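You operate a simulated robot arm through the tools that you are given. There is no shell and no other tool. Be economical: measure what you need, move in short steps, check, and stop when the job is done.

You are at the controls of a simulated two-armed robot. One attempt, no reset.

## Task
Pick up the pasta jar with one hand, pass it to the other hand and put it on the open sideboard shelf. Set down upright: pasta jar.

It is judged by the outcome, as a careful person would: the job done as asked, and still so three seconds after it is handed in. It fails if anything else is knocked over, pushed out of place, dropped, spilled or broken.

## Robot
Two 7-joint arms with two-finger parallel grippers on one trunk, on a base that drives. Base frame: it is fixed to the floor where the robot stands at the start and does not move with it; the origin is under the middle of the robot, x ahead of it, y to its left, z up. Units: m, rad, N and s.
The left shoulder is at the start at [0.062, 0.198, 1.029], the right one opposite. With the tool pointing down near the work surface each hand reaches from about 0.3 to 0.72 m from the robot's upright axis, wherever it stands, measured 20 degrees to its own side. Places, roughly: open sideboard shelf [0.5, -1.8, 0.3]. Payload 1.57 kg a hand.
The tool frame of a hand sits at the grasp point between the pads (the TCP): z along the fingers, y along the line on which they close. The tips reach 0.03 m beyond it. Largest opening 0.11 m; finger width 0.024, thickness 0.012; the body of the gripper, 0.048 by 0.112 m, starts 0.078 m behind the TCP.
Orientation is that of the tool frame in the base frame, as [roll, pitch, yaw] about the fixed x, y, z axes, in that order (R = Rz(yaw) Ry(pitch) Rx(roll)). With the fingers straight down and closing along the base's y, the tool's x points along the base's -x, its y along +y and its z along -z.

## Interface
- The arms move only by the tool jog_arm. It takes "left_targets", "right_targets" or both (then of equal length, played together; a hand with none holds still); each is a list of rows, each a list of 7 numbers: the shift along the tool's x, y, z in cm, then the turn, a rotation vector about the tool's x, y, z in rad, then the closure, from 0 (fully open) to 1 (shut). In form: [[tx, ty, tz, wx, wy, wz, claw], ...]. A call has 1 to 12 rows; each row is the pose to reach, as a shift and turn from the pose commanded when the call began, along the tool's axes at that moment. Rows are played at 5 a second. More than 0.05 m and 0.15 rad between two rows, or a gripper value outside its range, and nothing of the call is played. Where a pose cannot be reached the arm comes as near as it can. A force on the tool above 40 N (or 10 N above the force at the start of the call, whichever is more), or a blocked arm, ends the call early, and 0.2 s more pass. The fingers move at their own pace (about 0.072 m/s each) and stop on an object; they squeeze with about 42 N. The grip force told is the motor's: it shows also when the fingers shut on nothing. Time passes only in rows, and 0.2 s behind the last, so rows that repeat a pose let the fingers close. It gives the time, the measured TCP pose, the force on the tool (base axes), the opening and the grip force at its end, in the units of the frame above (readings bear some noise), with the torque about the TCP (base axes, N m) and any sound that the robot's microphone picked up.
- Cameras (640 x 400 px; columns grow to the right, rows downward): "scene" is now at [0.0901, 0.0339, 1.6016]; the picture's right is [0.49, -0.87, 0.00], its down [-0.75, -0.42, -0.50] and it looks along [0.44, 0.25, -0.86] (base axes); focal length 293 px, centre (320, 200). "left" rides on the left gripper at [0.07, -0.016, -0.141] in its tool frame; the picture's right is [0.23, 0.97, 0.00], its down [-0.86, 0.20, -0.48] and it looks along [-0.47, 0.11, 0.88] (tool axes); focal length 222 px, centre (320, 200). "right" rides on the right gripper at [0.07, 0.016, -0.141] in its tool frame; the picture's right is [-0.23, 0.97, 0.00], its down [-0.86, -0.20, -0.48] and it looks along [-0.47, -0.11, 0.88] (tool axes); focal length 222 px, centre (320, 200). There is no depth. A picture from a camera that has moved, and an enlarged one, comes with that camera's place and axes in the base frame and with its lens.
- get_image(camera): a new picture of that camera. It takes no simulated time.
- raise_lower(by): slides the trunk up (or, below 0, down) by that many m; the arms and the scene camera ride with it, the base frame stays. It gives what a move gives, with no picture.
- roll_base(legs): drives the robot by 1 to 6 legs, each [ahead, left, turn to the left] in m, m and rad, along the robot's own axes; the way and the turn of a leg run together, so that a leg with both is an arc; at most 1.5 m and 3.142 rad a leg. The arms and the cameras ride along, it lands a little off, and it stops where it bumps. It gives what a move gives.
- aim_head(pan, tilt): turns the head with the scene camera to pan (to the left, within 1.501 rad either way) and tilt (down, from -0.506 to 1.204), counted from straight ahead of the robot. It gives what a move gives.
- inspect(camera, box): a new picture of the part [left, top, right, bottom] of that camera's present view, enlarged. It takes no simulated time.
- job_done(): hands the job in; it is judged then, once.

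Work in short steps. Places have to be worked out from the pictures, the camera data and where the tool is seen: move nearer, look again, correct. Check each grasp and each placing, and mend what went wrong. You have 120 turns and 108 pictures in all, those below and enlarged ones among them. Open the grippers and draw the arms clear of the work before you hand the job in, unless the task says otherwise; then end with one line.

The tools are called by a JSON object that holds its "fn" and its "kwargs". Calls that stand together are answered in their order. jog_arm: Moves the arms, as the interface text tells. Its arguments: {"type":"object","properties":{"left_targets":{"type":"array","items":{"type":"array","items":{"type":"number"}}},"right_targets":{"type":"array","items":{"type":"array","items":{"type":"number"}}}},"required":[]} The other tools are called the same way: raise_lower (by) slides the trunk up or down; roll_base (legs) drives the base; aim_head (pan, tilt) turns the head that bears the scene camera; get_image (camera) takes a picture; inspect (camera, box) takes an enlarged picture of a part of a camera's view; job_done () hands the job in.

At the start:

```text
time_s: 0.0
left_tool_pos: [0.436, 0.3546, 0.9725]
left_tcp_rot: [-3.14, 0.0, -3.14]
left_wrist_force: [-0.3, -0.3, 1.3]
left_wrist_torque: [-0.06, 0.01, -0.02]
left_gripper_width: 0.1099
left_grip_force: 0.0
right_tool_pos: [0.3809, 0.0009, 0.9714]
right_tcp_rot: [-3.139, 0.001, -3.139]
right_wrist_force: [0.2, 0.0, 0.4]
right_wrist_torque: [0.04, -0.01, 0.02]
right_gripper_width: 0.1103
right_grip_force: 0.0
trunk travel left (down, up): [-0.625, 0.365]
robot x, y, heading: [-0.0029, 0.0011, -0.0]
head pan, tilt: [0.511, 1.042]
```

scene: 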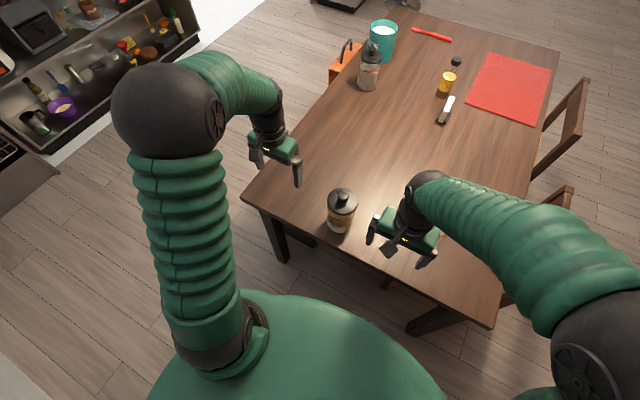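
right: 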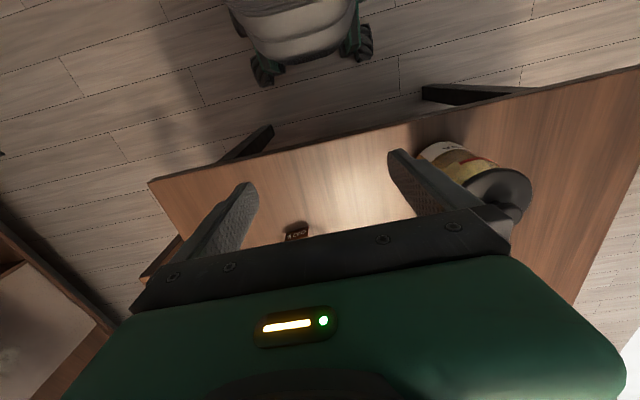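
left: 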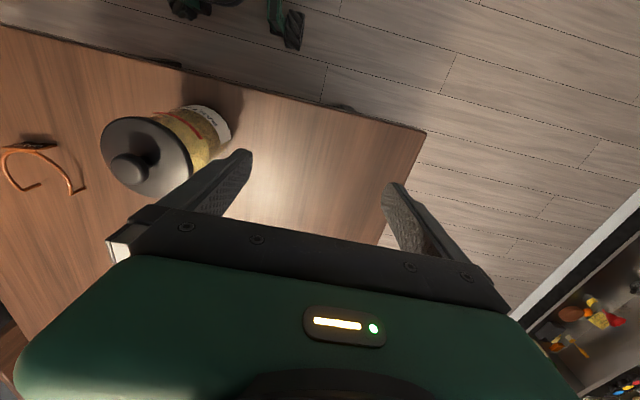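

I see a jar with a dark knobbed lid near the table's edge and another container farther away. I'll enlarge both to tell which is the pasta jar.

{"fn": "inspect", "kwargs": {"camera": "scene", "box": [290, 160, 450, 260]}}

{"fn": "inspect", "kwargs": {"camera": "scene", "box": [310, 0, 470, 100]}}

{"fn": "inspect", "kwargs": {"camera": "left", "box": [80, 80, 260, 220]}}

```text
4.00 times, centred on (370, 210) of scene
camera zoom: at [0.0901, 0.0339, 1.6016], right [0.49, -0.87, 0.0], down [-0.75, -0.42, -0.5], along [0.44, 0.25, -0.86], focal length 1172 px, centre (120, 160)
```

zoom: 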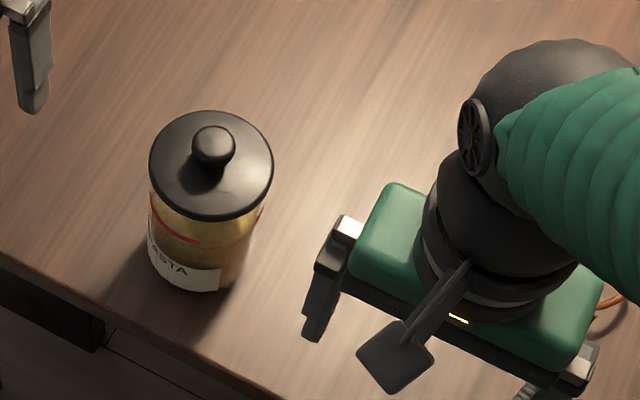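

```text
4.00 times, centred on (390, 50) of scene
camera zoom: at [0.0901, 0.0339, 1.6016], right [0.49, -0.87, 0.0], down [-0.75, -0.42, -0.5], along [0.44, 0.25, -0.86], focal length 1172 px, centre (40, 800)
```

zoom: 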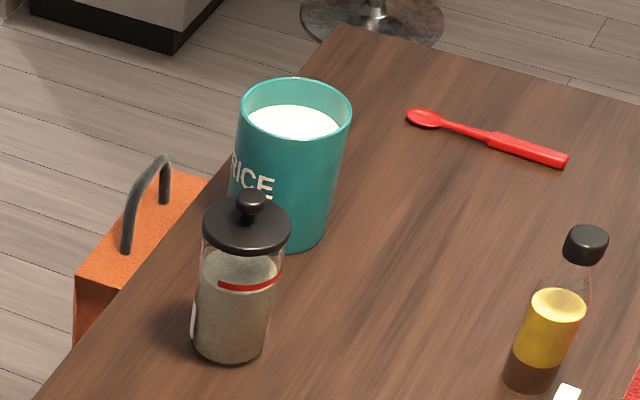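

```text
2.86 times, centred on (170, 150) of left
camera zoom: at [0.3657, 0.3371, 1.113], right [-0.23, 0.97, 0.0], down [0.86, 0.2, 0.48], along [0.47, 0.11, -0.88], focal length 635 px, centre (749, 343)
```

zoom: 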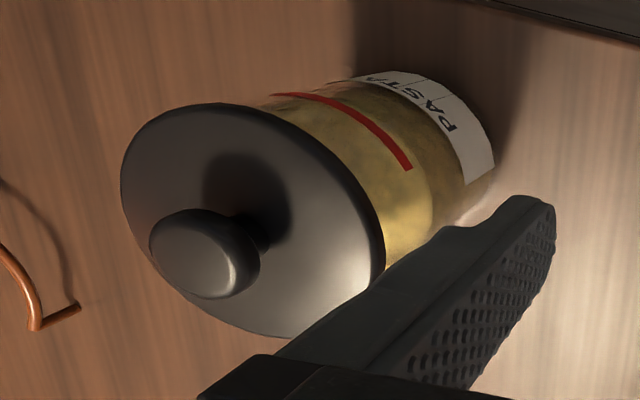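

The near one is labelled PASTA: its axis is about (0.477, 0.182), lid top z≈0.893, table z≈0.77, diameter ≈0.085. I'll look at the destination shelf before planning the grasp.

{"fn": "aim_head", "kwargs": {"pan": -1.3, "tilt": 0.6}}

{"fn": "get_image", "kwargs": {"camera": "scene"}}

```text
time_s: 1.8
left_tool_pos: [0.4346, 0.3534, 0.973]
left_tcp_rot: [-3.141, 0.002, 3.141]
left_wrist_force: [0.3, 0.4, 0.1]
left_wrist_torque: [0.02, 0.07, 0.01]
left_gripper_width: 0.1099
left_grip_force: 0.1
right_tool_pos: [0.3789, 0.0008, 0.9712]
right_tcp_rot: [-3.14, 0.0, 3.141]
right_wrist_force: [0.3, 0.3, 0.0]
right_wrist_torque: [-0.01, -0.01, 0.03]
right_gripper_width: 0.1103
right_grip_force: 0.0
trunk travel left (down, up): [-0.625, 0.365]
robot x, y, heading: [-0.0012, 0.0002, 0.0]
head pan, tilt: [-1.3, 0.6]
```

```text
101 pictures are left
camera scene: at [0.0554, -0.0841, 1.6367], right [-0.96, -0.27, 0.0], down [-0.15, 0.54, -0.83], along [0.22, -0.8, -0.56], focal length 293 px, centre (320, 200)
```

scene: 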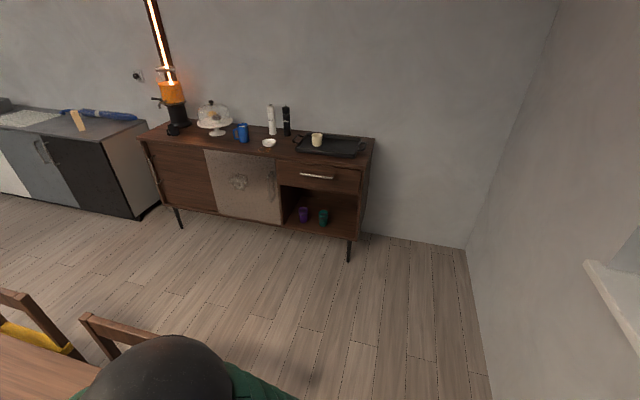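

{"fn": "inspect", "kwargs": {"camera": "scene", "box": [240, 120, 400, 270]}}

```text
2.67 times, centred on (320, 195) of scene
camera zoom: at [0.0554, -0.0841, 1.6367], right [-0.96, -0.27, 0.0], down [-0.15, 0.54, -0.83], along [0.22, -0.8, -0.56], focal length 781 px, centre (320, 213)
```

zoom: 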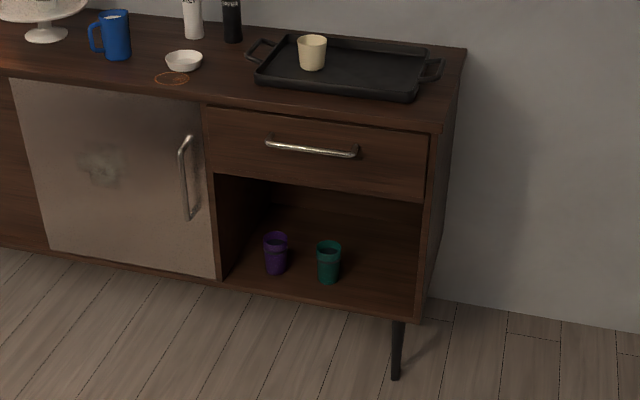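

The open shelf is the bay under the drawer: floor z≈0.3, x≈0.23–0.74, front at y≈-1.6, opening to about 0.645, and two cups at x≈0.47 and 0.62. The free spot is near x≈0.33. Now I aim the head at the jar, raise the left hand and bring it over the jar while the right hand moves aside.

{"fn": "aim_head", "kwargs": {"pan": 0.2, "tilt": 0.95}}

{"fn": "jog_arm", "kwargs": {"left_targets": [[0, 0, -4, 0, 0, 0, 0], [-2, -4, -5, 0, 0, 0, 0], [-4, -8, -5, 0, 0, 0, 0], [-4.2, -12, -5, 0, 0, 0, 0], [-4.2, -16, -5, 0, 0, 0, 0], [-4.2, -17.1, -5, 0, 0, 0, 0]], "right_targets": [[0, -3, 0, 0, 0, 0, 0], [0, -6, 0, 0, 0, 0, 0], [0, -9, 0, 0, 0, 0, 0], [0, -12, 0, 0, 0, 0, 0], [0, -15, 0, 0, 0, 0, 0], [0, -15, 0, 0, 0, 0, 0]]}}

{"fn": "get_image", "kwargs": {"camera": "scene"}}

{"fn": "get_image", "kwargs": {"camera": "left"}}

```text
time_s: 3.4
left_tool_pos: [0.4348, 0.3525, 0.9727]
left_tcp_rot: [-3.139, -0.001, -3.14]
left_wrist_force: [0.6, 0.6, 0.4]
left_wrist_torque: [0.02, 0.03, 0.03]
left_gripper_width: 0.1097
left_grip_force: 0.1
right_tool_pos: [0.3816, 0.0015, 0.972]
right_tcp_rot: [-3.14, 0.001, -3.14]
right_wrist_force: [-0.3, -0.2, 0.1]
right_wrist_torque: [0.0, 0.0, 0.02]
right_gripper_width: 0.1101
right_grip_force: 0.1
trunk travel left (down, up): [-0.625, 0.365]
robot x, y, heading: [-0.0022, 0.0016, 0.004]
head pan, tilt: [0.201, 0.949]
```

```text
time_s: 4.8
left_tool_pos: [0.4763, 0.1785, 1.0253]
left_tcp_rot: [3.141, -0.002, 3.141]
left_wrist_force: [-0.9, 0.3, -0.4]
left_wrist_torque: [-0.01, 0.02, 0.0]
left_gripper_width: 0.1101
left_grip_force: 0.0
right_tool_pos: [0.3809, -0.1482, 0.9733]
right_tcp_rot: [-3.141, -0.001, 3.141]
right_wrist_force: [0.9, -0.8, 0.3]
right_wrist_torque: [0.0, 0.02, -0.03]
right_gripper_width: 0.1101
right_grip_force: 0.1
trunk travel left (down, up): [-0.625, 0.365]
robot x, y, heading: [-0.0025, 0.0008, 0.007]
head pan, tilt: [0.201, 0.949]
```

```text
99 pictures are left
camera scene: at [0.1037, 0.0124, 1.608], right [0.2, -0.98, 0.0], down [-0.8, -0.16, -0.58], along [0.57, 0.12, -0.81], focal length 293 px, centre (320, 200)
```

scene: 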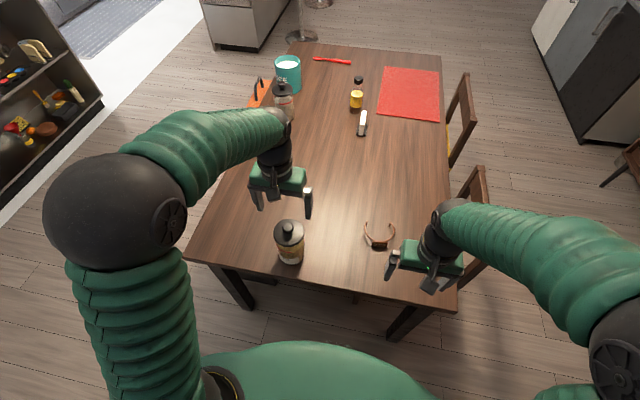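

```text
98 pictures are left
camera left: at [0.4062, 0.1624, 1.1661], right [-0.23, 0.97, 0.0], down [0.86, 0.2, 0.48], along [0.47, 0.11, -0.88], focal length 222 px, centre (320, 200)
```

left: 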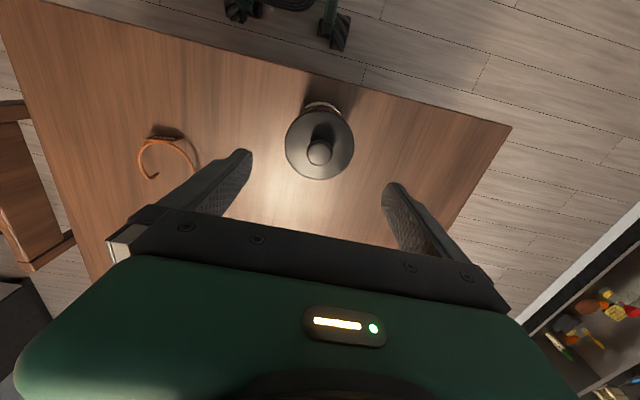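

The left camera puts the lid centre at about (0.475, 0.178), right under the TCP. I descend most of the way and check.

{"fn": "jog_arm", "kwargs": {"left_targets": [[0, 0, 3, 0, 0, 0, 0], [0, 0, 6, 0, 0, 0, 0], [0, 0, 9, 0, 0, 0, 0], [0, 0, 10.5, 0, 0, 0, 0], [0, 0, 10.5, 0, 0, 0, 0]]}}

{"fn": "get_image", "kwargs": {"camera": "left"}}

{"fn": "inspect", "kwargs": {"camera": "scene", "box": [220, 170, 380, 270]}}

```text
time_s: 6.0
left_tool_pos: [0.476, 0.1832, 0.9184]
left_tcp_rot: [3.141, 0.0, -3.141]
left_wrist_force: [-1.3, -1.2, 0.0]
left_wrist_torque: [-0.03, 0.0, 0.01]
left_gripper_width: 0.1099
left_grip_force: 0.0
right_tool_pos: [0.3809, -0.1469, 0.9736]
right_tcp_rot: [3.139, 0.0, 3.141]
right_wrist_force: [-0.3, 0.4, 0.3]
right_wrist_torque: [0.0, 0.0, 0.02]
right_gripper_width: 0.1102
right_grip_force: 0.0
trunk travel left (down, up): [-0.625, 0.365]
robot x, y, heading: [0.0001, -0.0029, 0.003]
head pan, tilt: [0.201, 0.949]
```

```text
97 pictures are left
camera left: at [0.4058, 0.167, 1.0593], right [-0.23, 0.97, 0.0], down [0.85, 0.2, 0.48], along [0.47, 0.11, -0.88], focal length 222 px, centre (320, 200)
```

left: 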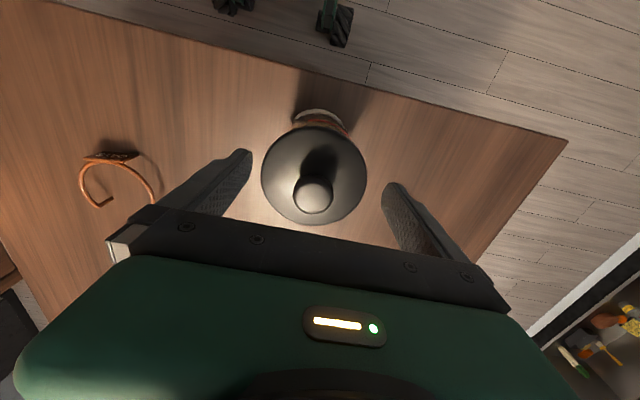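

```text
4.00 times, centred on (300, 220) of scene
camera zoom: at [0.1028, 0.0137, 1.6081], right [0.2, -0.98, 0.0], down [-0.8, -0.16, -0.58], along [0.57, 0.12, -0.81], focal length 1172 px, centre (400, 120)
```

zoom: 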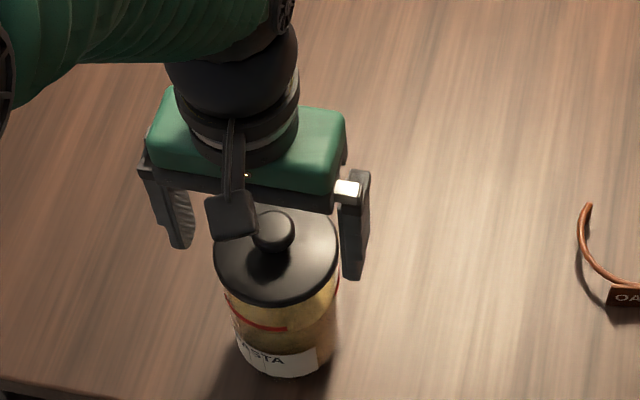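

The jar sits about 3 mm toward -y of centre between the fingers. I shift slightly, descend to z≈0.88 and close.

{"fn": "jog_arm", "kwargs": {"left_targets": [[0, -0.3, 0, 0, 0, 0, 0], [0, -0.3, 1.5, 0, 0, 0, 0], [0, -0.3, 3, 0, 0, 0, 0], [0, -0.3, 3.8, 0, 0, 0, 0], [0, -0.3, 3.8, 0, 0, 0, 0], [0, -0.3, 3.8, 0, 0, 0, 0.5], [0, -0.3, 3.8, 0, 0, 0, 1], [0, -0.3, 3.8, 0, 0, 0, 1], [0, -0.3, 3.8, 0, 0, 0, 1]]}}

{"fn": "get_image", "kwargs": {"camera": "left"}}

{"fn": "inspect", "kwargs": {"camera": "scene", "box": [220, 170, 380, 270]}}

```text
time_s: 8.0
left_tool_pos: [0.4771, 0.1791, 0.8801]
left_tcp_rot: [-3.141, -0.001, 3.141]
left_wrist_force: [0.0, 0.1, 0.8]
left_wrist_torque: [0.02, -0.01, -0.02]
left_gripper_width: 0.0855
left_grip_force: 41.8
right_tool_pos: [0.3806, -0.1458, 0.9733]
right_tcp_rot: [3.141, 0.0, 3.141]
right_wrist_force: [0.0, 0.2, 0.3]
right_wrist_torque: [0.01, 0.01, -0.04]
right_gripper_width: 0.11
right_grip_force: 0.0
trunk travel left (down, up): [-0.625, 0.365]
robot x, y, heading: [0.0001, -0.0014, 0.0]
head pan, tilt: [0.201, 0.949]
heard: snap
```

```text
95 pictures are left
camera left: at [0.4068, 0.1629, 1.0211], right [-0.23, 0.97, 0.0], down [0.85, 0.2, 0.48], along [0.47, 0.11, -0.88], focal length 222 px, centre (320, 200)
```

left: 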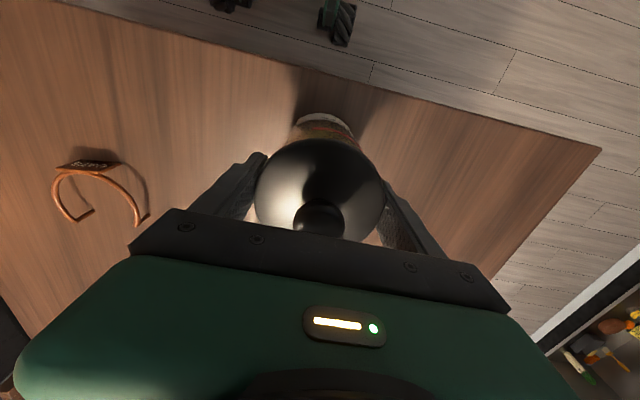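

```text
4.00 times, centred on (300, 220) of scene
camera zoom: at [0.1033, 0.0138, 1.6081], right [0.2, -0.98, 0.0], down [-0.8, -0.16, -0.58], along [0.57, 0.12, -0.81], focal length 1172 px, centre (400, 120)
```

zoom: 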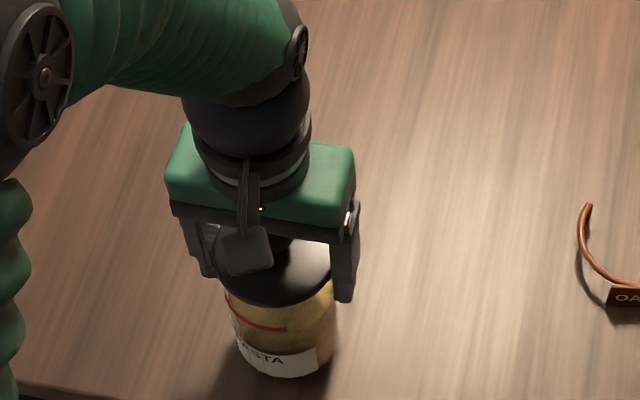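

A "snap" was heard on closing, so I want to know whether the lid or the body is affected before lifting. I'll look closer.

{"fn": "inspect", "kwargs": {"camera": "scene", "box": [260, 205, 324, 269]}}

{"fn": "inspect", "kwargs": {"camera": "left", "box": [220, 90, 420, 250]}}

{"fn": "get_image", "kwargs": {"camera": "right"}}

```text
6.25 times, centred on (292, 237) of scene
camera zoom: at [0.1033, 0.0138, 1.6081], right [0.2, -0.98, 0.0], down [-0.8, -0.16, -0.58], along [0.57, 0.12, -0.81], focal length 1831 px, centre (495, -31)
```

zoom: 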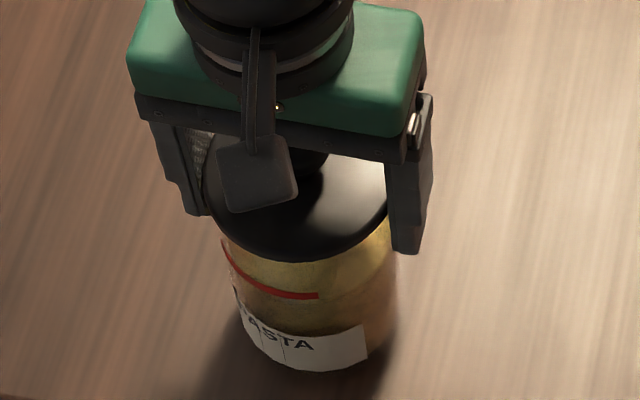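

```text
2.50 times, centred on (320, 170) of left
camera zoom: at [0.4068, 0.1629, 1.0211], right [-0.23, 0.97, 0.0], down [0.85, 0.2, 0.48], along [0.47, 0.11, -0.88], focal length 555 px, centre (320, 275)
```

zoom: 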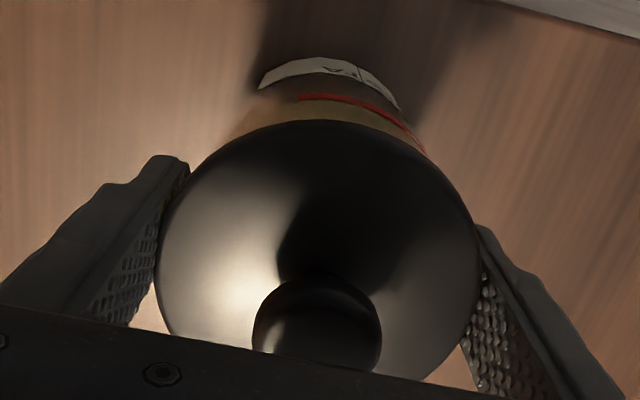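

```text
91 pictures are left
camera right: at [0.3114, -0.1305, 1.1144], right [0.23, 0.97, 0.0], down [0.86, -0.2, 0.48], along [0.47, -0.11, -0.88], focal length 222 px, centre (320, 200)
```

right: 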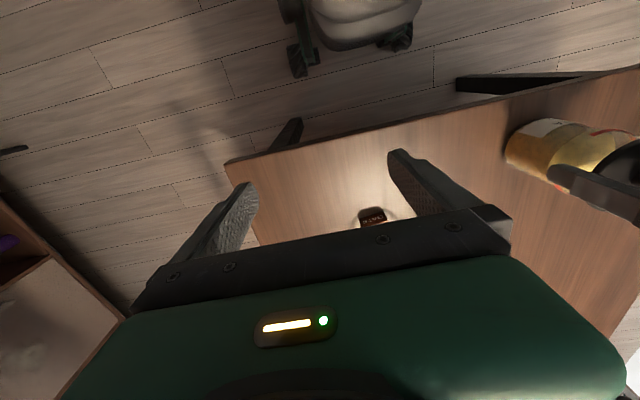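

The pads are closed on the lid, which is slightly wider than the body. Lifting by a lid that may come off is risky, so I'll release and grip the body from the side with a pitched hand. I open, rise and swing left while yawing.

{"fn": "jog_arm", "kwargs": {"left_targets": [[0, 0, 0, 0, 0, 0, 0], [0, 0, 0, 0, 0, 0, 0], [0, 0, -4, 0, 0, 0, 0], [0, 0, -8, 0, 0, 0, 0], [0, 0, -12, 0, 0, 0, 0], [2, 4, -12, 0, 0, 0.14, 0], [4, 8, -12, 0, 0, 0.28, 0], [6, 12, -12, 0, 0, 0.43, 0], [7.7, 15, -12, 0, 0, 0.58, 0], [7.7, 15, -12, 0, 0, 0.73, 0], [7.7, 15, -12, 0, 0, 0.88, 0], [7.7, 15, -12, 0, 0, 1.02, 0]]}}

{"fn": "get_image", "kwargs": {"camera": "scene"}}

{"fn": "get_image", "kwargs": {"camera": "left"}}

```text
time_s: 10.6
left_tool_pos: [0.4011, 0.3298, 0.999]
left_tcp_rot: [-3.14, 0.003, 2.119]
left_wrist_force: [-0.3, -0.5, -1.0]
left_wrist_torque: [0.01, 0.0, 0.0]
left_gripper_width: 0.1102
left_grip_force: 0.1
right_tool_pos: [0.3812, -0.1467, 0.9737]
right_tcp_rot: [3.141, -0.001, 3.14]
right_wrist_force: [-0.5, 0.7, 0.4]
right_wrist_torque: [-0.01, 0.04, 0.02]
right_gripper_width: 0.11
right_grip_force: 0.0
trunk travel left (down, up): [-0.625, 0.365]
robot x, y, heading: [-0.0015, 0.0001, -0.001]
head pan, tilt: [0.201, 0.949]
heard: snap
```

```text
90 pictures are left
camera scene: at [0.1024, 0.0146, 1.6081], right [0.2, -0.98, 0.0], down [-0.8, -0.16, -0.58], along [0.57, 0.12, -0.81], focal length 293 px, centre (320, 200)
```

scene: 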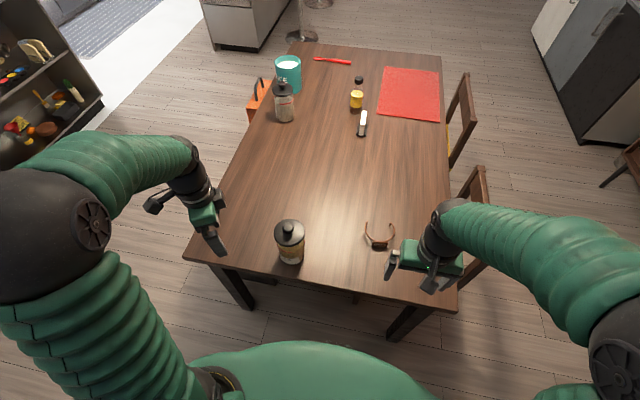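

```text
89 pictures are left
camera left: at [0.35, 0.3804, 1.1398], right [0.71, 0.7, 0.0], down [0.62, -0.63, 0.48], along [0.34, -0.34, -0.88], focal length 222 px, centre (320, 200)
```

left: 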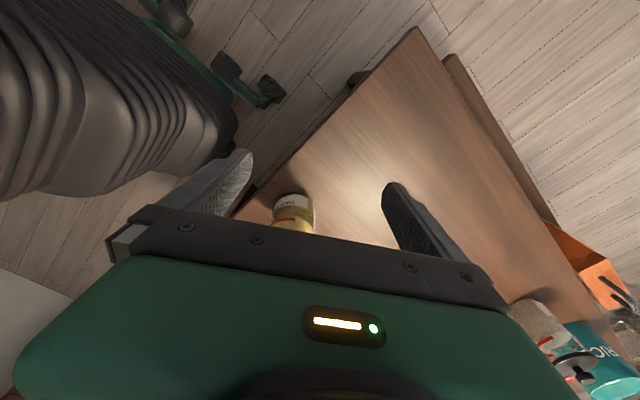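

The jar is standing unmoved, and the same "snap" came on release. Now I pitch the left hand up to about 35° below horizontal.

{"fn": "jog_arm", "kwargs": {"left_targets": [[0, 0, 0, 0, -0.14, 0, 0], [0, 0, 0, 0, -0.28, 0, 0], [0, 0, 0, 0, -0.42, 0, 0], [0, 0, 0, 0, -0.56, 0, 0], [0, 0, 0, 0, -0.7, 0, 0], [0, 0, 0, 0, -0.84, 0, 0], [0, 0, 0, 0, -0.96, 0, 0], [0, 0, 0, 0, -0.96, 0, 0]]}}

{"fn": "get_image", "kwargs": {"camera": "scene"}}

{"fn": "get_image", "kwargs": {"camera": "left"}}

{"fn": "inspect", "kwargs": {"camera": "scene", "box": [260, 205, 324, 269]}}

```text
time_s: 12.4
left_tool_pos: [0.3994, 0.3281, 1.0004]
left_tcp_rot: [3.14, 0.961, 2.121]
left_wrist_force: [-0.2, 1.1, 0.0]
left_wrist_torque: [0.03, 0.01, 0.01]
left_gripper_width: 0.11
left_grip_force: 0.1
right_tool_pos: [0.3821, -0.1465, 0.9736]
right_tcp_rot: [3.14, 0.002, 3.141]
right_wrist_force: [0.1, -0.2, -0.4]
right_wrist_torque: [-0.06, 0.03, -0.01]
right_gripper_width: 0.1099
right_grip_force: 0.1
trunk travel left (down, up): [-0.625, 0.365]
robot x, y, heading: [-0.0007, -0.0006, -0.006]
head pan, tilt: [0.201, 0.949]
```

```text
88 pictures are left
camera scene: at [0.1024, 0.0157, 1.6081], right [0.2, -0.98, 0.0], down [-0.8, -0.16, -0.58], along [0.57, 0.12, -0.81], focal length 293 px, centre (320, 200)
```

scene: 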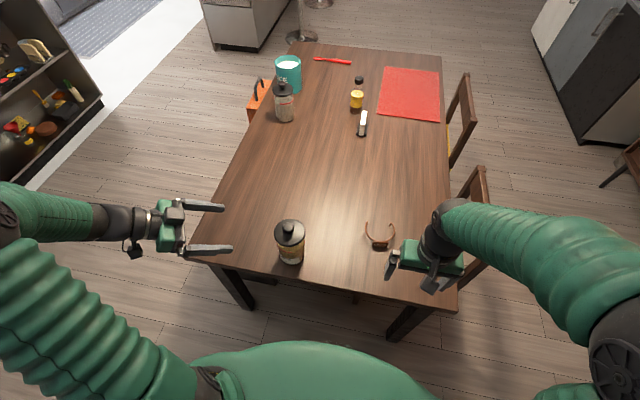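

```text
87 pictures are left
camera left: at [0.3038, 0.4531, 1.0237], right [0.76, 0.62, -0.19], down [0.22, 0.02, 0.98], along [0.61, -0.78, -0.12], focal length 222 px, centre (320, 200)
```

left: 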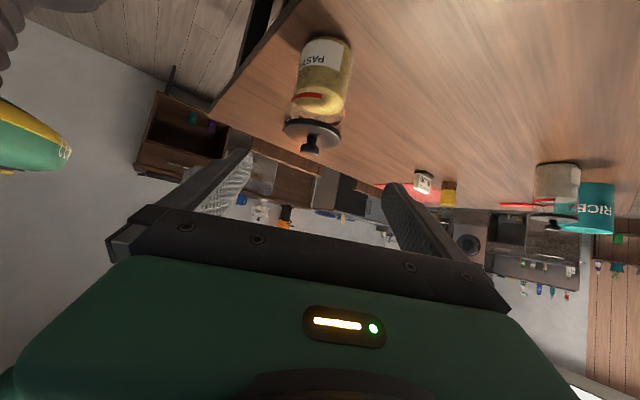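

```text
6.25 times, centred on (292, 237) of scene
camera zoom: at [0.1024, 0.0157, 1.6081], right [0.2, -0.98, 0.0], down [-0.8, -0.16, -0.58], along [0.57, 0.12, -0.81], focal length 1831 px, centre (495, -31)
```

zoom: 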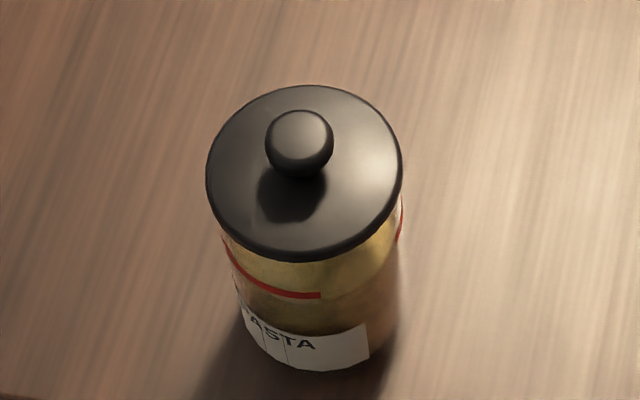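

The left camera now sees the jar from the side, so I'll enlarge that to measure the body and lid heights.

{"fn": "inspect", "kwargs": {"camera": "left", "box": [260, 20, 380, 170]}}

```text
2.67 times, centred on (320, 95) of left
camera zoom: at [0.3038, 0.4531, 1.0237], right [0.76, 0.62, -0.19], down [0.22, 0.02, 0.98], along [0.61, -0.78, -0.12], focal length 592 px, centre (320, 480)
```

zoom: 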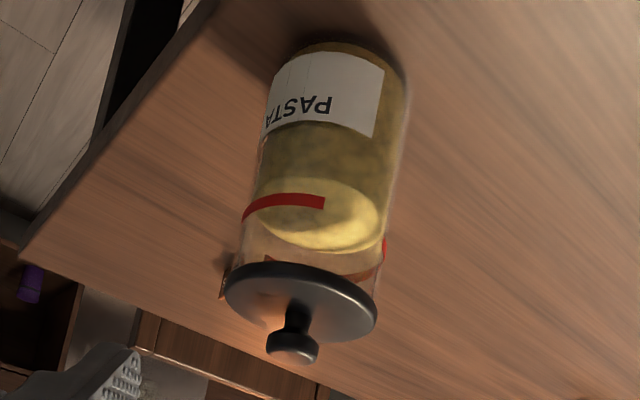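

Jar: base z≈0.76, lid top ≈0.89, knob top ≈0.917, thin lid. I target a grip at (0.475, 0.178, 0.807) and first move to a standoff 12 cm back along the approach.

{"fn": "jog_arm", "kwargs": {"left_targets": [[2, -0.5, 3.5, 0, 0, 0, 0], [4, -1, 7, 0, 0, 0, 0], [5.5, -1.4, 10, 0, 0, 0, 0], [6.3, -1.4, 12.8, 0, 0, 0, 0], [6.3, -1.4, 12.8, 0, 0, 0, 0]]}}

{"fn": "get_image", "kwargs": {"camera": "left"}}

{"fn": "inspect", "kwargs": {"camera": "scene", "box": [200, 170, 360, 270]}}

```text
time_s: 13.6
left_tool_pos: [0.4243, 0.2625, 0.872]
left_tcp_rot: [3.138, 0.962, 2.122]
left_wrist_force: [-0.3, -0.5, -0.5]
left_wrist_torque: [0.0, -0.01, 0.01]
left_gripper_width: 0.11
left_grip_force: 0.0
right_tool_pos: [0.3811, -0.1453, 0.9733]
right_tcp_rot: [-3.14, 0.0, -3.141]
right_wrist_force: [-0.6, 0.0, -0.1]
right_wrist_torque: [0.0, 0.01, 0.02]
right_gripper_width: 0.11
right_grip_force: 0.0
trunk travel left (down, up): [-0.625, 0.365]
robot x, y, heading: [0.0022, 0.0007, 0.002]
head pan, tilt: [0.201, 0.949]
```

```text
84 pictures are left
camera left: at [0.3279, 0.3862, 0.8957], right [0.76, 0.62, -0.19], down [0.22, 0.02, 0.98], along [0.61, -0.78, -0.12], focal length 222 px, centre (320, 200)
```

left: 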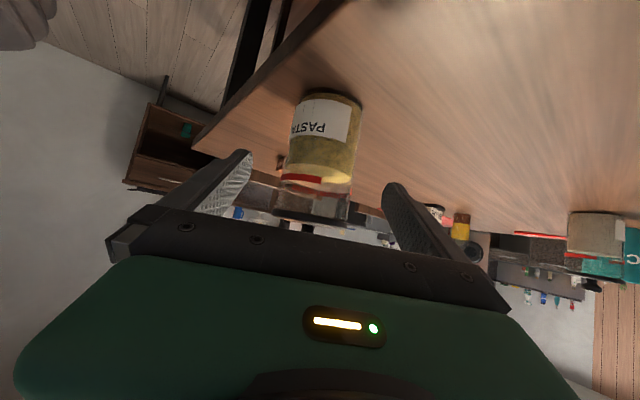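

```text
4.00 times, centred on (280, 220) of scene
camera zoom: at [0.1021, 0.0158, 1.6081], right [0.2, -0.98, 0.0], down [-0.8, -0.16, -0.58], along [0.57, 0.12, -0.81], focal length 1172 px, centre (480, 120)
```

zoom: 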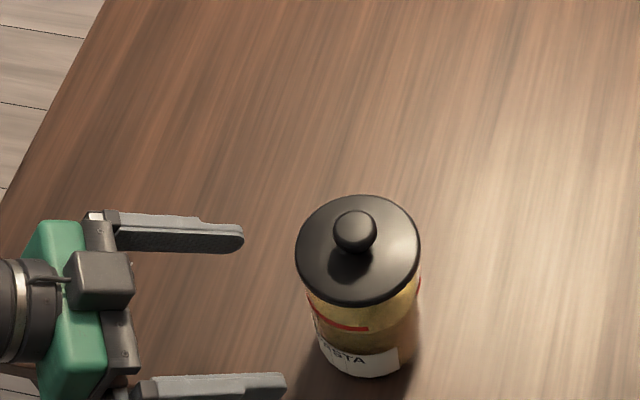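

Alignment is within ~2 mm (jar axis at column 321, expected 320). I advance 11.8 cm along the tool axis with the gripper open, then look before closing.

{"fn": "jog_arm", "kwargs": {"left_targets": [[-0.1, 0, 3, 0, 0, 0, 0], [-0.3, 0, 6, 0, 0, 0, 0], [-0.3, -0.1, 8, 0, 0, 0, 0], [-0.3, -0.1, 10, 0, 0, 0, 0], [-0.3, -0.1, 11.8, 0, 0, 0, 0], [-0.3, -0.1, 11.8, 0, 0, 0, 0]]}}

{"fn": "get_image", "kwargs": {"camera": "left"}}

{"fn": "inspect", "kwargs": {"camera": "scene", "box": [200, 170, 360, 270]}}

```text
time_s: 15.0
left_tool_pos: [0.4744, 0.1784, 0.8094]
left_tcp_rot: [-3.141, 0.962, 2.124]
left_wrist_force: [-0.5, -0.4, -0.3]
left_wrist_torque: [-0.06, -0.04, -0.01]
left_gripper_width: 0.1102
left_grip_force: 0.1
right_tool_pos: [0.3812, -0.1456, 0.9732]
right_tcp_rot: [-3.14, -0.001, -3.139]
right_wrist_force: [0.1, 0.2, 0.5]
right_wrist_torque: [-0.01, -0.04, -0.03]
right_gripper_width: 0.1098
right_grip_force: 0.2
trunk travel left (down, up): [-0.625, 0.365]
robot x, y, heading: [0.0006, 0.0027, -0.004]
head pan, tilt: [0.201, 0.949]
```

```text
82 pictures are left
camera left: at [0.3788, 0.3028, 0.8322], right [0.76, 0.62, -0.19], down [0.22, 0.02, 0.98], along [0.61, -0.78, -0.12], focal length 222 px, centre (320, 200)
```

left: 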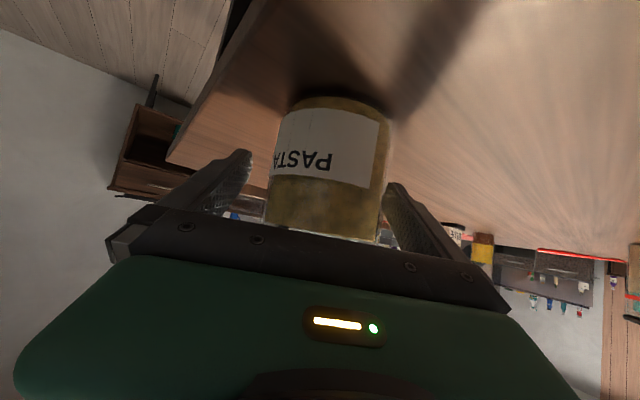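

```text
4.00 times, centred on (280, 220) of scene
camera zoom: at [0.1024, 0.0159, 1.6081], right [0.2, -0.98, 0.0], down [-0.8, -0.16, -0.58], along [0.57, 0.11, -0.81], focal length 1172 px, centre (480, 120)
```

zoom: 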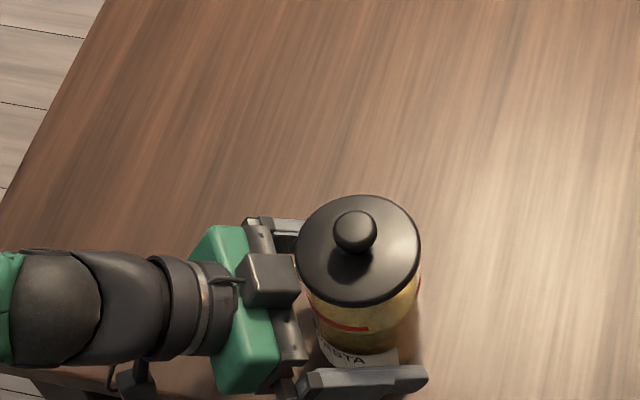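

The jar lies about 4 mm toward tool +y relative to the TCP. I shift 0.4 cm and then close on the body.

{"fn": "jog_arm", "kwargs": {"left_targets": [[0, 0.4, 0, 0, 0, 0, 0], [0, 0.4, 0, 0, 0, 0, 0], [0, 0.4, 0, 0, 0, 0, 0.25], [0, 0.4, 0, 0, 0, 0, 0.5], [0, 0.4, 0, 0, 0, 0, 1], [0, 0.4, 0, 0, 0, 0, 1], [0, 0.4, 0, 0, 0, 0, 1]]}}

{"fn": "get_image", "kwargs": {"camera": "left"}}

{"fn": "inspect", "kwargs": {"camera": "scene", "box": [200, 170, 360, 270]}}

```text
time_s: 16.6
left_tool_pos: [0.4793, 0.1809, 0.8086]
left_tcp_rot: [-3.141, 0.962, 2.123]
left_wrist_force: [1.1, 2.2, 1.4]
left_wrist_torque: [0.09, -0.01, -0.06]
left_gripper_width: 0.0846
left_grip_force: 42.2
right_tool_pos: [0.3817, -0.1466, 0.9734]
right_tcp_rot: [-3.139, 0.0, -3.141]
right_wrist_force: [-0.5, -0.8, -0.8]
right_wrist_torque: [-0.02, 0.0, -0.02]
right_gripper_width: 0.1102
right_grip_force: 0.1
trunk travel left (down, up): [-0.625, 0.365]
robot x, y, heading: [-0.0006, 0.0031, 0.001]
head pan, tilt: [0.201, 0.949]
```

```text
80 pictures are left
camera left: at [0.3826, 0.3051, 0.8323], right [0.76, 0.62, -0.19], down [0.22, 0.02, 0.98], along [0.61, -0.78, -0.12], focal length 222 px, centre (320, 200)
```

left: 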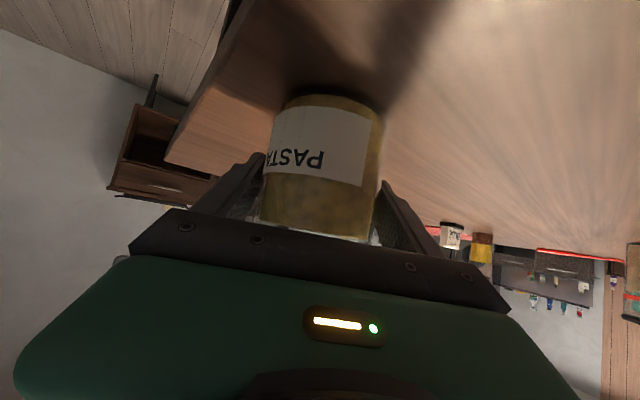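

```text
4.00 times, centred on (280, 220) of scene
camera zoom: at [0.103, 0.0162, 1.6081], right [0.2, -0.98, 0.0], down [-0.8, -0.16, -0.58], along [0.57, 0.11, -0.81], focal length 1172 px, centre (480, 120)
```

zoom: 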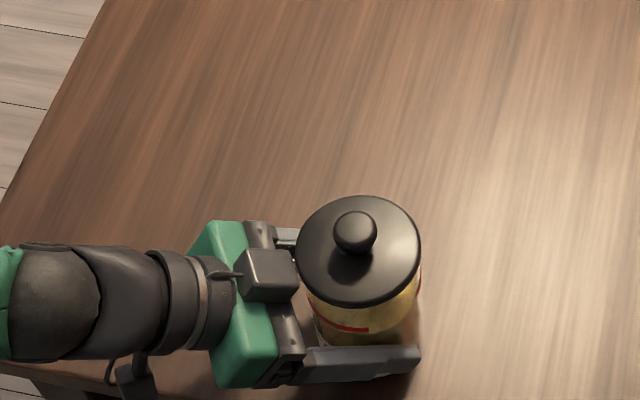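

The grip holds on the body (width 0.0846, no snap). I lift 3 cm straight up and check.

{"fn": "jog_arm", "kwargs": {"left_targets": [[-0.82, 0.4, -0.57, 0, 0, 0, 1], [-1.64, 0.4, -1.15, 0, 0, 0, 1], [-2.46, 0.4, -1.72, 0, 0, 0, 1], [-2.46, 0.4, -1.72, 0, 0, 0, 1]]}}

{"fn": "get_image", "kwargs": {"camera": "left"}}

{"fn": "inspect", "kwargs": {"camera": "scene", "box": [200, 170, 360, 270]}}

```text
time_s: 17.6
left_tool_pos: [0.4842, 0.1837, 0.8393]
left_tcp_rot: [-3.139, 0.963, 2.124]
left_wrist_force: [0.2, -0.7, -6.2]
left_wrist_torque: [0.01, 0.02, -0.04]
left_gripper_width: 0.0845
left_grip_force: 42.5
right_tool_pos: [0.3819, -0.1458, 0.9738]
right_tcp_rot: [-3.14, 0.0, -3.14]
right_wrist_force: [0.1, 0.4, -0.2]
right_wrist_torque: [-0.04, 0.02, -0.01]
right_gripper_width: 0.1099
right_grip_force: 0.1
trunk travel left (down, up): [-0.625, 0.365]
robot x, y, heading: [-0.0, -0.0022, -0.006]
head pan, tilt: [0.201, 0.949]
```

```text
78 pictures are left
camera left: at [0.3887, 0.3069, 0.8624], right [0.76, 0.62, -0.19], down [0.22, 0.02, 0.97], along [0.61, -0.78, -0.12], focal length 222 px, centre (320, 200)
```

left: 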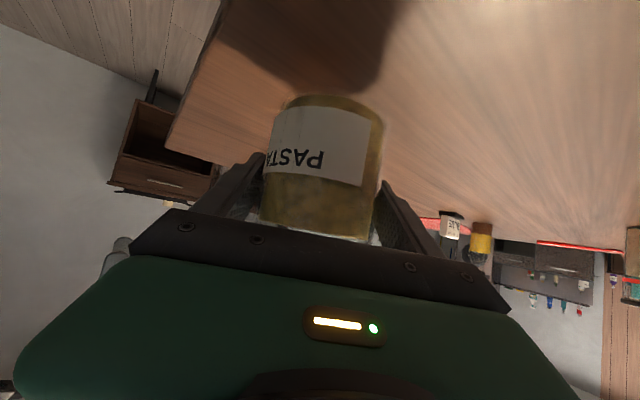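

```text
4.00 times, centred on (280, 220) of scene
camera zoom: at [0.104, 0.0161, 1.6079], right [0.2, -0.98, 0.0], down [-0.8, -0.16, -0.58], along [0.57, 0.11, -0.81], focal length 1172 px, centre (480, 120)
```

zoom: 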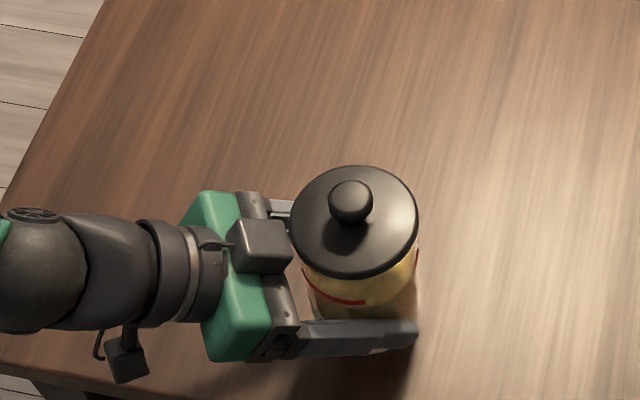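

Lifted cleanly (≈6 N) with the jar upright. Next I raise it to z≈0.97 and bring it toward the midline, yawing the left hand a bit more. The right hand shifts right and yaws for a side approach.

{"fn": "jog_arm", "kwargs": {"left_targets": [[-2.7, 0, -1.9, 0, 0, 0, 1], [-5.4, 0, -3.8, 0, 0, 0, 1], [-8, 0, -5.6, 0, 0, 0, 1], [-10.7, 0, -7.5, 0, 0, 0, 1], [-12.34, -1.34, -5.21, 0.074, 0, 0.052, 1], [-13.94, -2.68, -2.92, 0.148, 0, 0.103, 1], [-15.54, -4.0, -0.63, 0.22, 0, 0.155, 1], [-17.14, -5.35, 1.66, 0.287, 0, 0.2, 1], [-18.74, -6.69, 3.95, 0.287, 0, 0.2, 1], [-18.74, -6.69, 3.95, 0.287, 0, 0.2, 1]], "right_targets": [[0, -3, 0, 0, 0, 0, 0], [0, -6, 0, 0, 0, 0, 0], [0, -9, 0, 0, 0, 0, 0], [0, -12, 0, 0, 0, 0, 0], [0, -12, 0, 0, 0, -0.14, 0], [0, -12, 0, 0, 0, -0.28, 0], [0, -12, 0, 0, 0, -0.42, 0], [0, -12, 0, 0, 0, -0.56, 0], [0, -12, 0, 0, 0, -0.7, 0], [0, -12, 0, 0, 0, -0.7, 0]]}}

{"fn": "get_image", "kwargs": {"camera": "scene"}}

```text
time_s: 19.8
left_tool_pos: [0.4954, 0.0282, 0.9709]
left_tcp_rot: [-3.139, 0.96, 1.772]
left_wrist_force: [-0.9, 1.3, -5.7]
left_wrist_torque: [0.04, 0.01, 0.05]
left_gripper_width: 0.0844
left_grip_force: 41.8
right_tool_pos: [0.3796, -0.2695, 0.9721]
right_tcp_rot: [3.141, 0.001, -2.441]
right_wrist_force: [-0.5, -0.3, 0.5]
right_wrist_torque: [0.0, 0.01, 0.02]
right_gripper_width: 0.11
right_grip_force: 0.1
trunk travel left (down, up): [-0.625, 0.365]
robot x, y, heading: [0.0008, -0.001, -0.002]
head pan, tilt: [0.201, 0.949]
```

```text
76 pictures are left
camera scene: at [0.1038, 0.0141, 1.608], right [0.2, -0.98, 0.0], down [-0.8, -0.16, -0.58], along [0.57, 0.12, -0.81], focal length 293 px, centre (320, 200)
```

scene: 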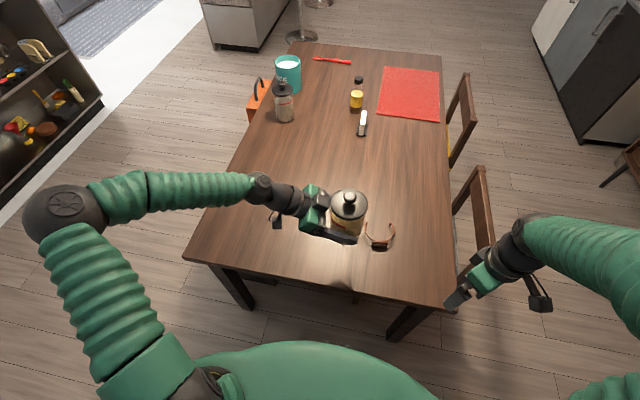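

The jar is held steady near the midline. Now I pitch the right hand to 35° below horizontal while raising it.

{"fn": "jog_arm", "kwargs": {"right_targets": [[0, 0, -2, 0, -0.14, 0, 0], [0, 0, -4, 0, -0.28, 0, 0], [0, 0, -6, 0, -0.42, 0, 0], [0, 0, -8, 0, -0.56, 0, 0], [0, 0, -10, 0, -0.7, 0, 0], [0, 0, -12, 0, -0.84, 0, 0], [0, 0, -12, 0, -0.96, 0, 0], [0, 0, -12, 0, -0.96, 0, 0]]}}

{"fn": "get_image", "kwargs": {"camera": "scene"}}

{"fn": "get_image", "kwargs": {"camera": "right"}}

```text
time_s: 21.6
left_tool_pos: [0.4949, 0.0288, 0.9714]
left_tcp_rot: [-3.139, 0.96, 1.774]
left_wrist_force: [-0.1, 0.1, -6.4]
left_wrist_torque: [-0.03, -0.01, -0.01]
left_gripper_width: 0.0845
left_grip_force: 41.7
right_tool_pos: [0.3807, -0.2689, 1.0911]
right_tcp_rot: [3.141, 0.962, -2.443]
right_wrist_force: [-0.2, 0.4, 0.5]
right_wrist_torque: [-0.01, 0.0, 0.06]
right_gripper_width: 0.1099
right_grip_force: 0.1
trunk travel left (down, up): [-0.625, 0.365]
robot x, y, heading: [0.0027, 0.0019, 0.001]
head pan, tilt: [0.201, 0.949]
```

```text
75 pictures are left
camera scene: at [0.1036, 0.0136, 1.608], right [0.2, -0.98, 0.0], down [-0.8, -0.16, -0.58], along [0.57, 0.12, -0.81], focal length 293 px, centre (320, 200)
```

scene: 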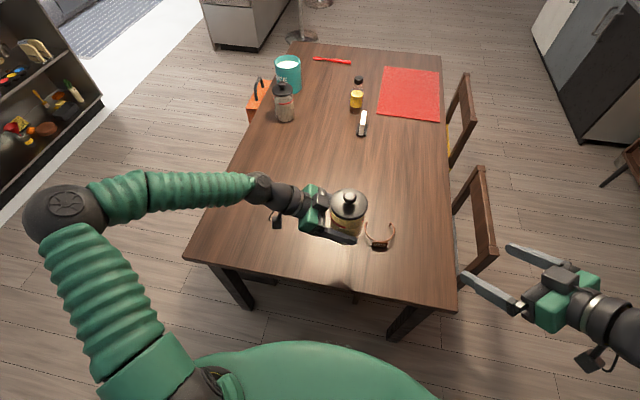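

```text
74 pictures are left
camera right: at [0.2512, -0.3564, 1.1144], right [-0.53, 0.83, 0.19], down [0.2, -0.09, 0.98], along [0.82, 0.55, -0.12], focal length 222 px, centre (320, 200)
```

right: 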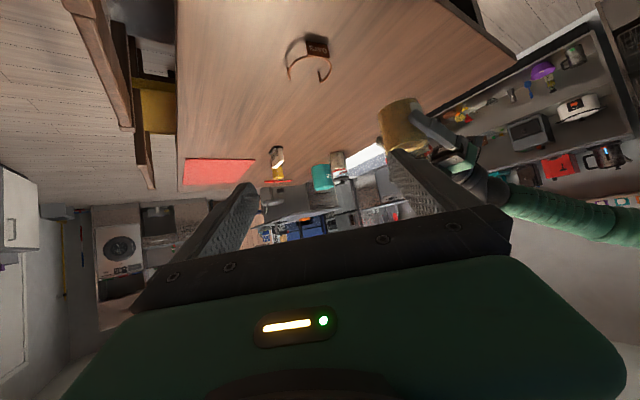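

I bring the right hand to a standoff 14 cm back from the jar's upper body.

{"fn": "jog_arm", "kwargs": {"right_targets": [[-1.6, 2.6, 2.2, 0, 0, 0, 0], [-3.2, 5.1, 4.5, 0, 0, 0, 0], [-4.8, 7.7, 6.7, 0, 0, 0, 0], [-6.4, 10.2, 8.9, 0, 0, 0, 0], [-8, 12.8, 11.1, 0, 0, 0, 0], [-9.5, 15.3, 13.4, 0, 0, 0, 0], [-9.5, 15.3, 13.4, 0, 0, 0, 0]]}}

{"fn": "get_image", "kwargs": {"camera": "scene"}}

{"fn": "get_image", "kwargs": {"camera": "right"}}

```text
time_s: 23.2
left_tool_pos: [0.4949, 0.0292, 0.9713]
left_tcp_rot: [-3.139, 0.96, 1.774]
left_wrist_force: [-0.7, -0.6, -6.3]
left_wrist_torque: [0.01, -0.01, 0.01]
left_gripper_width: 0.0843
left_grip_force: 42.0
right_tool_pos: [0.4278, -0.0388, 1.1042]
right_tcp_rot: [-3.141, 0.959, -2.44]
right_wrist_force: [-0.6, 0.6, 0.5]
right_wrist_torque: [-0.02, 0.01, -0.02]
right_gripper_width: 0.11
right_grip_force: 0.1
right hand out of reach, approached as far as the arm can: row 2, 3, 4, 5, 6, 7
trunk travel left (down, up): [-0.625, 0.365]
robot x, y, heading: [-0.0013, -0.0004, -0.002]
head pan, tilt: [0.201, 0.949]
```

```text
73 pictures are left
camera scene: at [0.1033, 0.0151, 1.608], right [0.2, -0.98, 0.0], down [-0.8, -0.16, -0.58], along [0.57, 0.12, -0.81], focal length 293 px, centre (320, 200)
```

scene: 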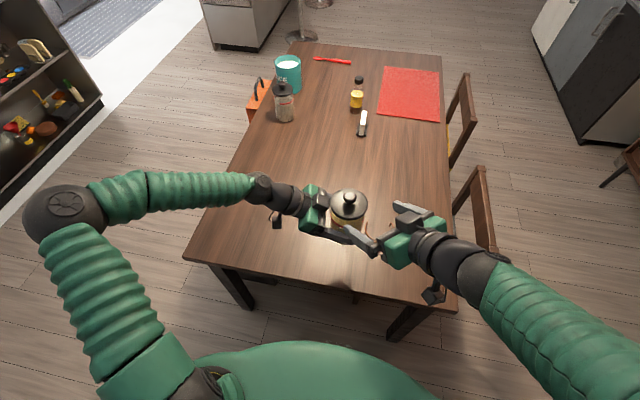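

```text
72 pictures are left
camera right: at [0.2989, -0.1263, 1.1286], right [-0.53, 0.83, 0.19], down [0.21, -0.09, 0.97], along [0.82, 0.55, -0.12], focal length 222 px, centre (320, 200)
```

right: 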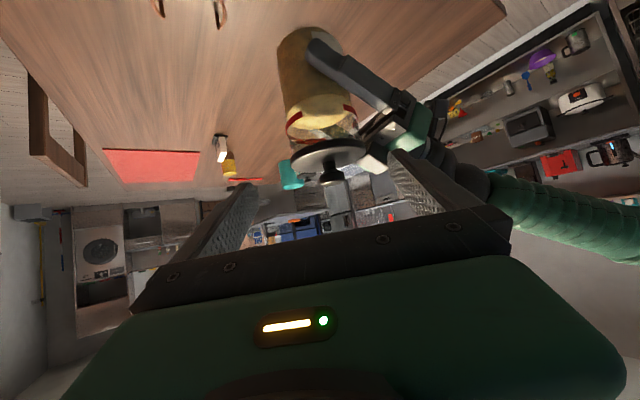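

The right hand fell about 2 cm short of the standoff because it's too close to the torso. I move the jar 6 cm forward with the left hand to give room.

{"fn": "jog_arm", "kwargs": {"left_targets": [[-0.23, 2, 0.33, 0, 0, 0, 1], [-0.47, 4, 0.67, 0, 0, 0, 1], [-0.7, 5.9, 1.0, 0, 0, 0, 1], [-0.7, 5.9, 1.0, 0, 0, 0, 1]]}}

{"fn": "jog_arm", "kwargs": {"right_targets": [[0, 0, 0, 0, 0, 0, 0]]}}

{"fn": "get_image", "kwargs": {"camera": "right"}}

```text
time_s: 24.2
left_tool_pos: [0.5577, 0.0297, 0.9694]
left_tcp_rot: [-3.14, 0.962, 1.773]
left_wrist_force: [-0.5, 1.2, -5.5]
left_wrist_torque: [-0.02, 0.04, 0.0]
left_gripper_width: 0.0842
left_grip_force: 42.1
right_tool_pos: [0.4282, -0.0397, 1.105]
right_tcp_rot: [-3.141, 0.959, -2.442]
right_wrist_force: [0.2, 0.0, -0.5]
right_wrist_torque: [0.01, 0.01, 0.01]
right_gripper_width: 0.11
right_grip_force: 0.1
trunk travel left (down, up): [-0.625, 0.365]
robot x, y, heading: [-0.0035, -0.0017, 0.002]
head pan, tilt: [0.201, 0.949]
```

```text
time_s: 24.6
left_tool_pos: [0.5587, 0.0306, 0.9714]
left_tcp_rot: [-3.139, 0.961, 1.774]
left_wrist_force: [0.1, -0.2, -6.4]
left_wrist_torque: [0.0, -0.02, -0.02]
left_gripper_width: 0.0844
left_grip_force: 42.0
right_tool_pos: [0.4283, -0.0389, 1.105]
right_tcp_rot: [-3.141, 0.959, -2.442]
right_wrist_force: [0.0, 1.1, 0.1]
right_wrist_torque: [0.02, 0.01, 0.01]
right_gripper_width: 0.1099
right_grip_force: 0.0
trunk travel left (down, up): [-0.625, 0.365]
robot x, y, heading: [-0.001, 0.0001, -0.003]
head pan, tilt: [0.201, 0.949]
```

```text
71 pictures are left
camera right: at [0.2996, -0.1268, 1.1284], right [-0.53, 0.83, 0.19], down [0.21, -0.09, 0.97], along [0.82, 0.55, -0.12], focal length 222 px, centre (320, 200)
```

right: 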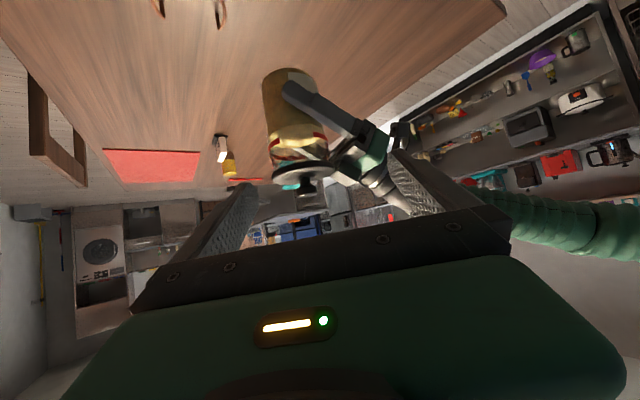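

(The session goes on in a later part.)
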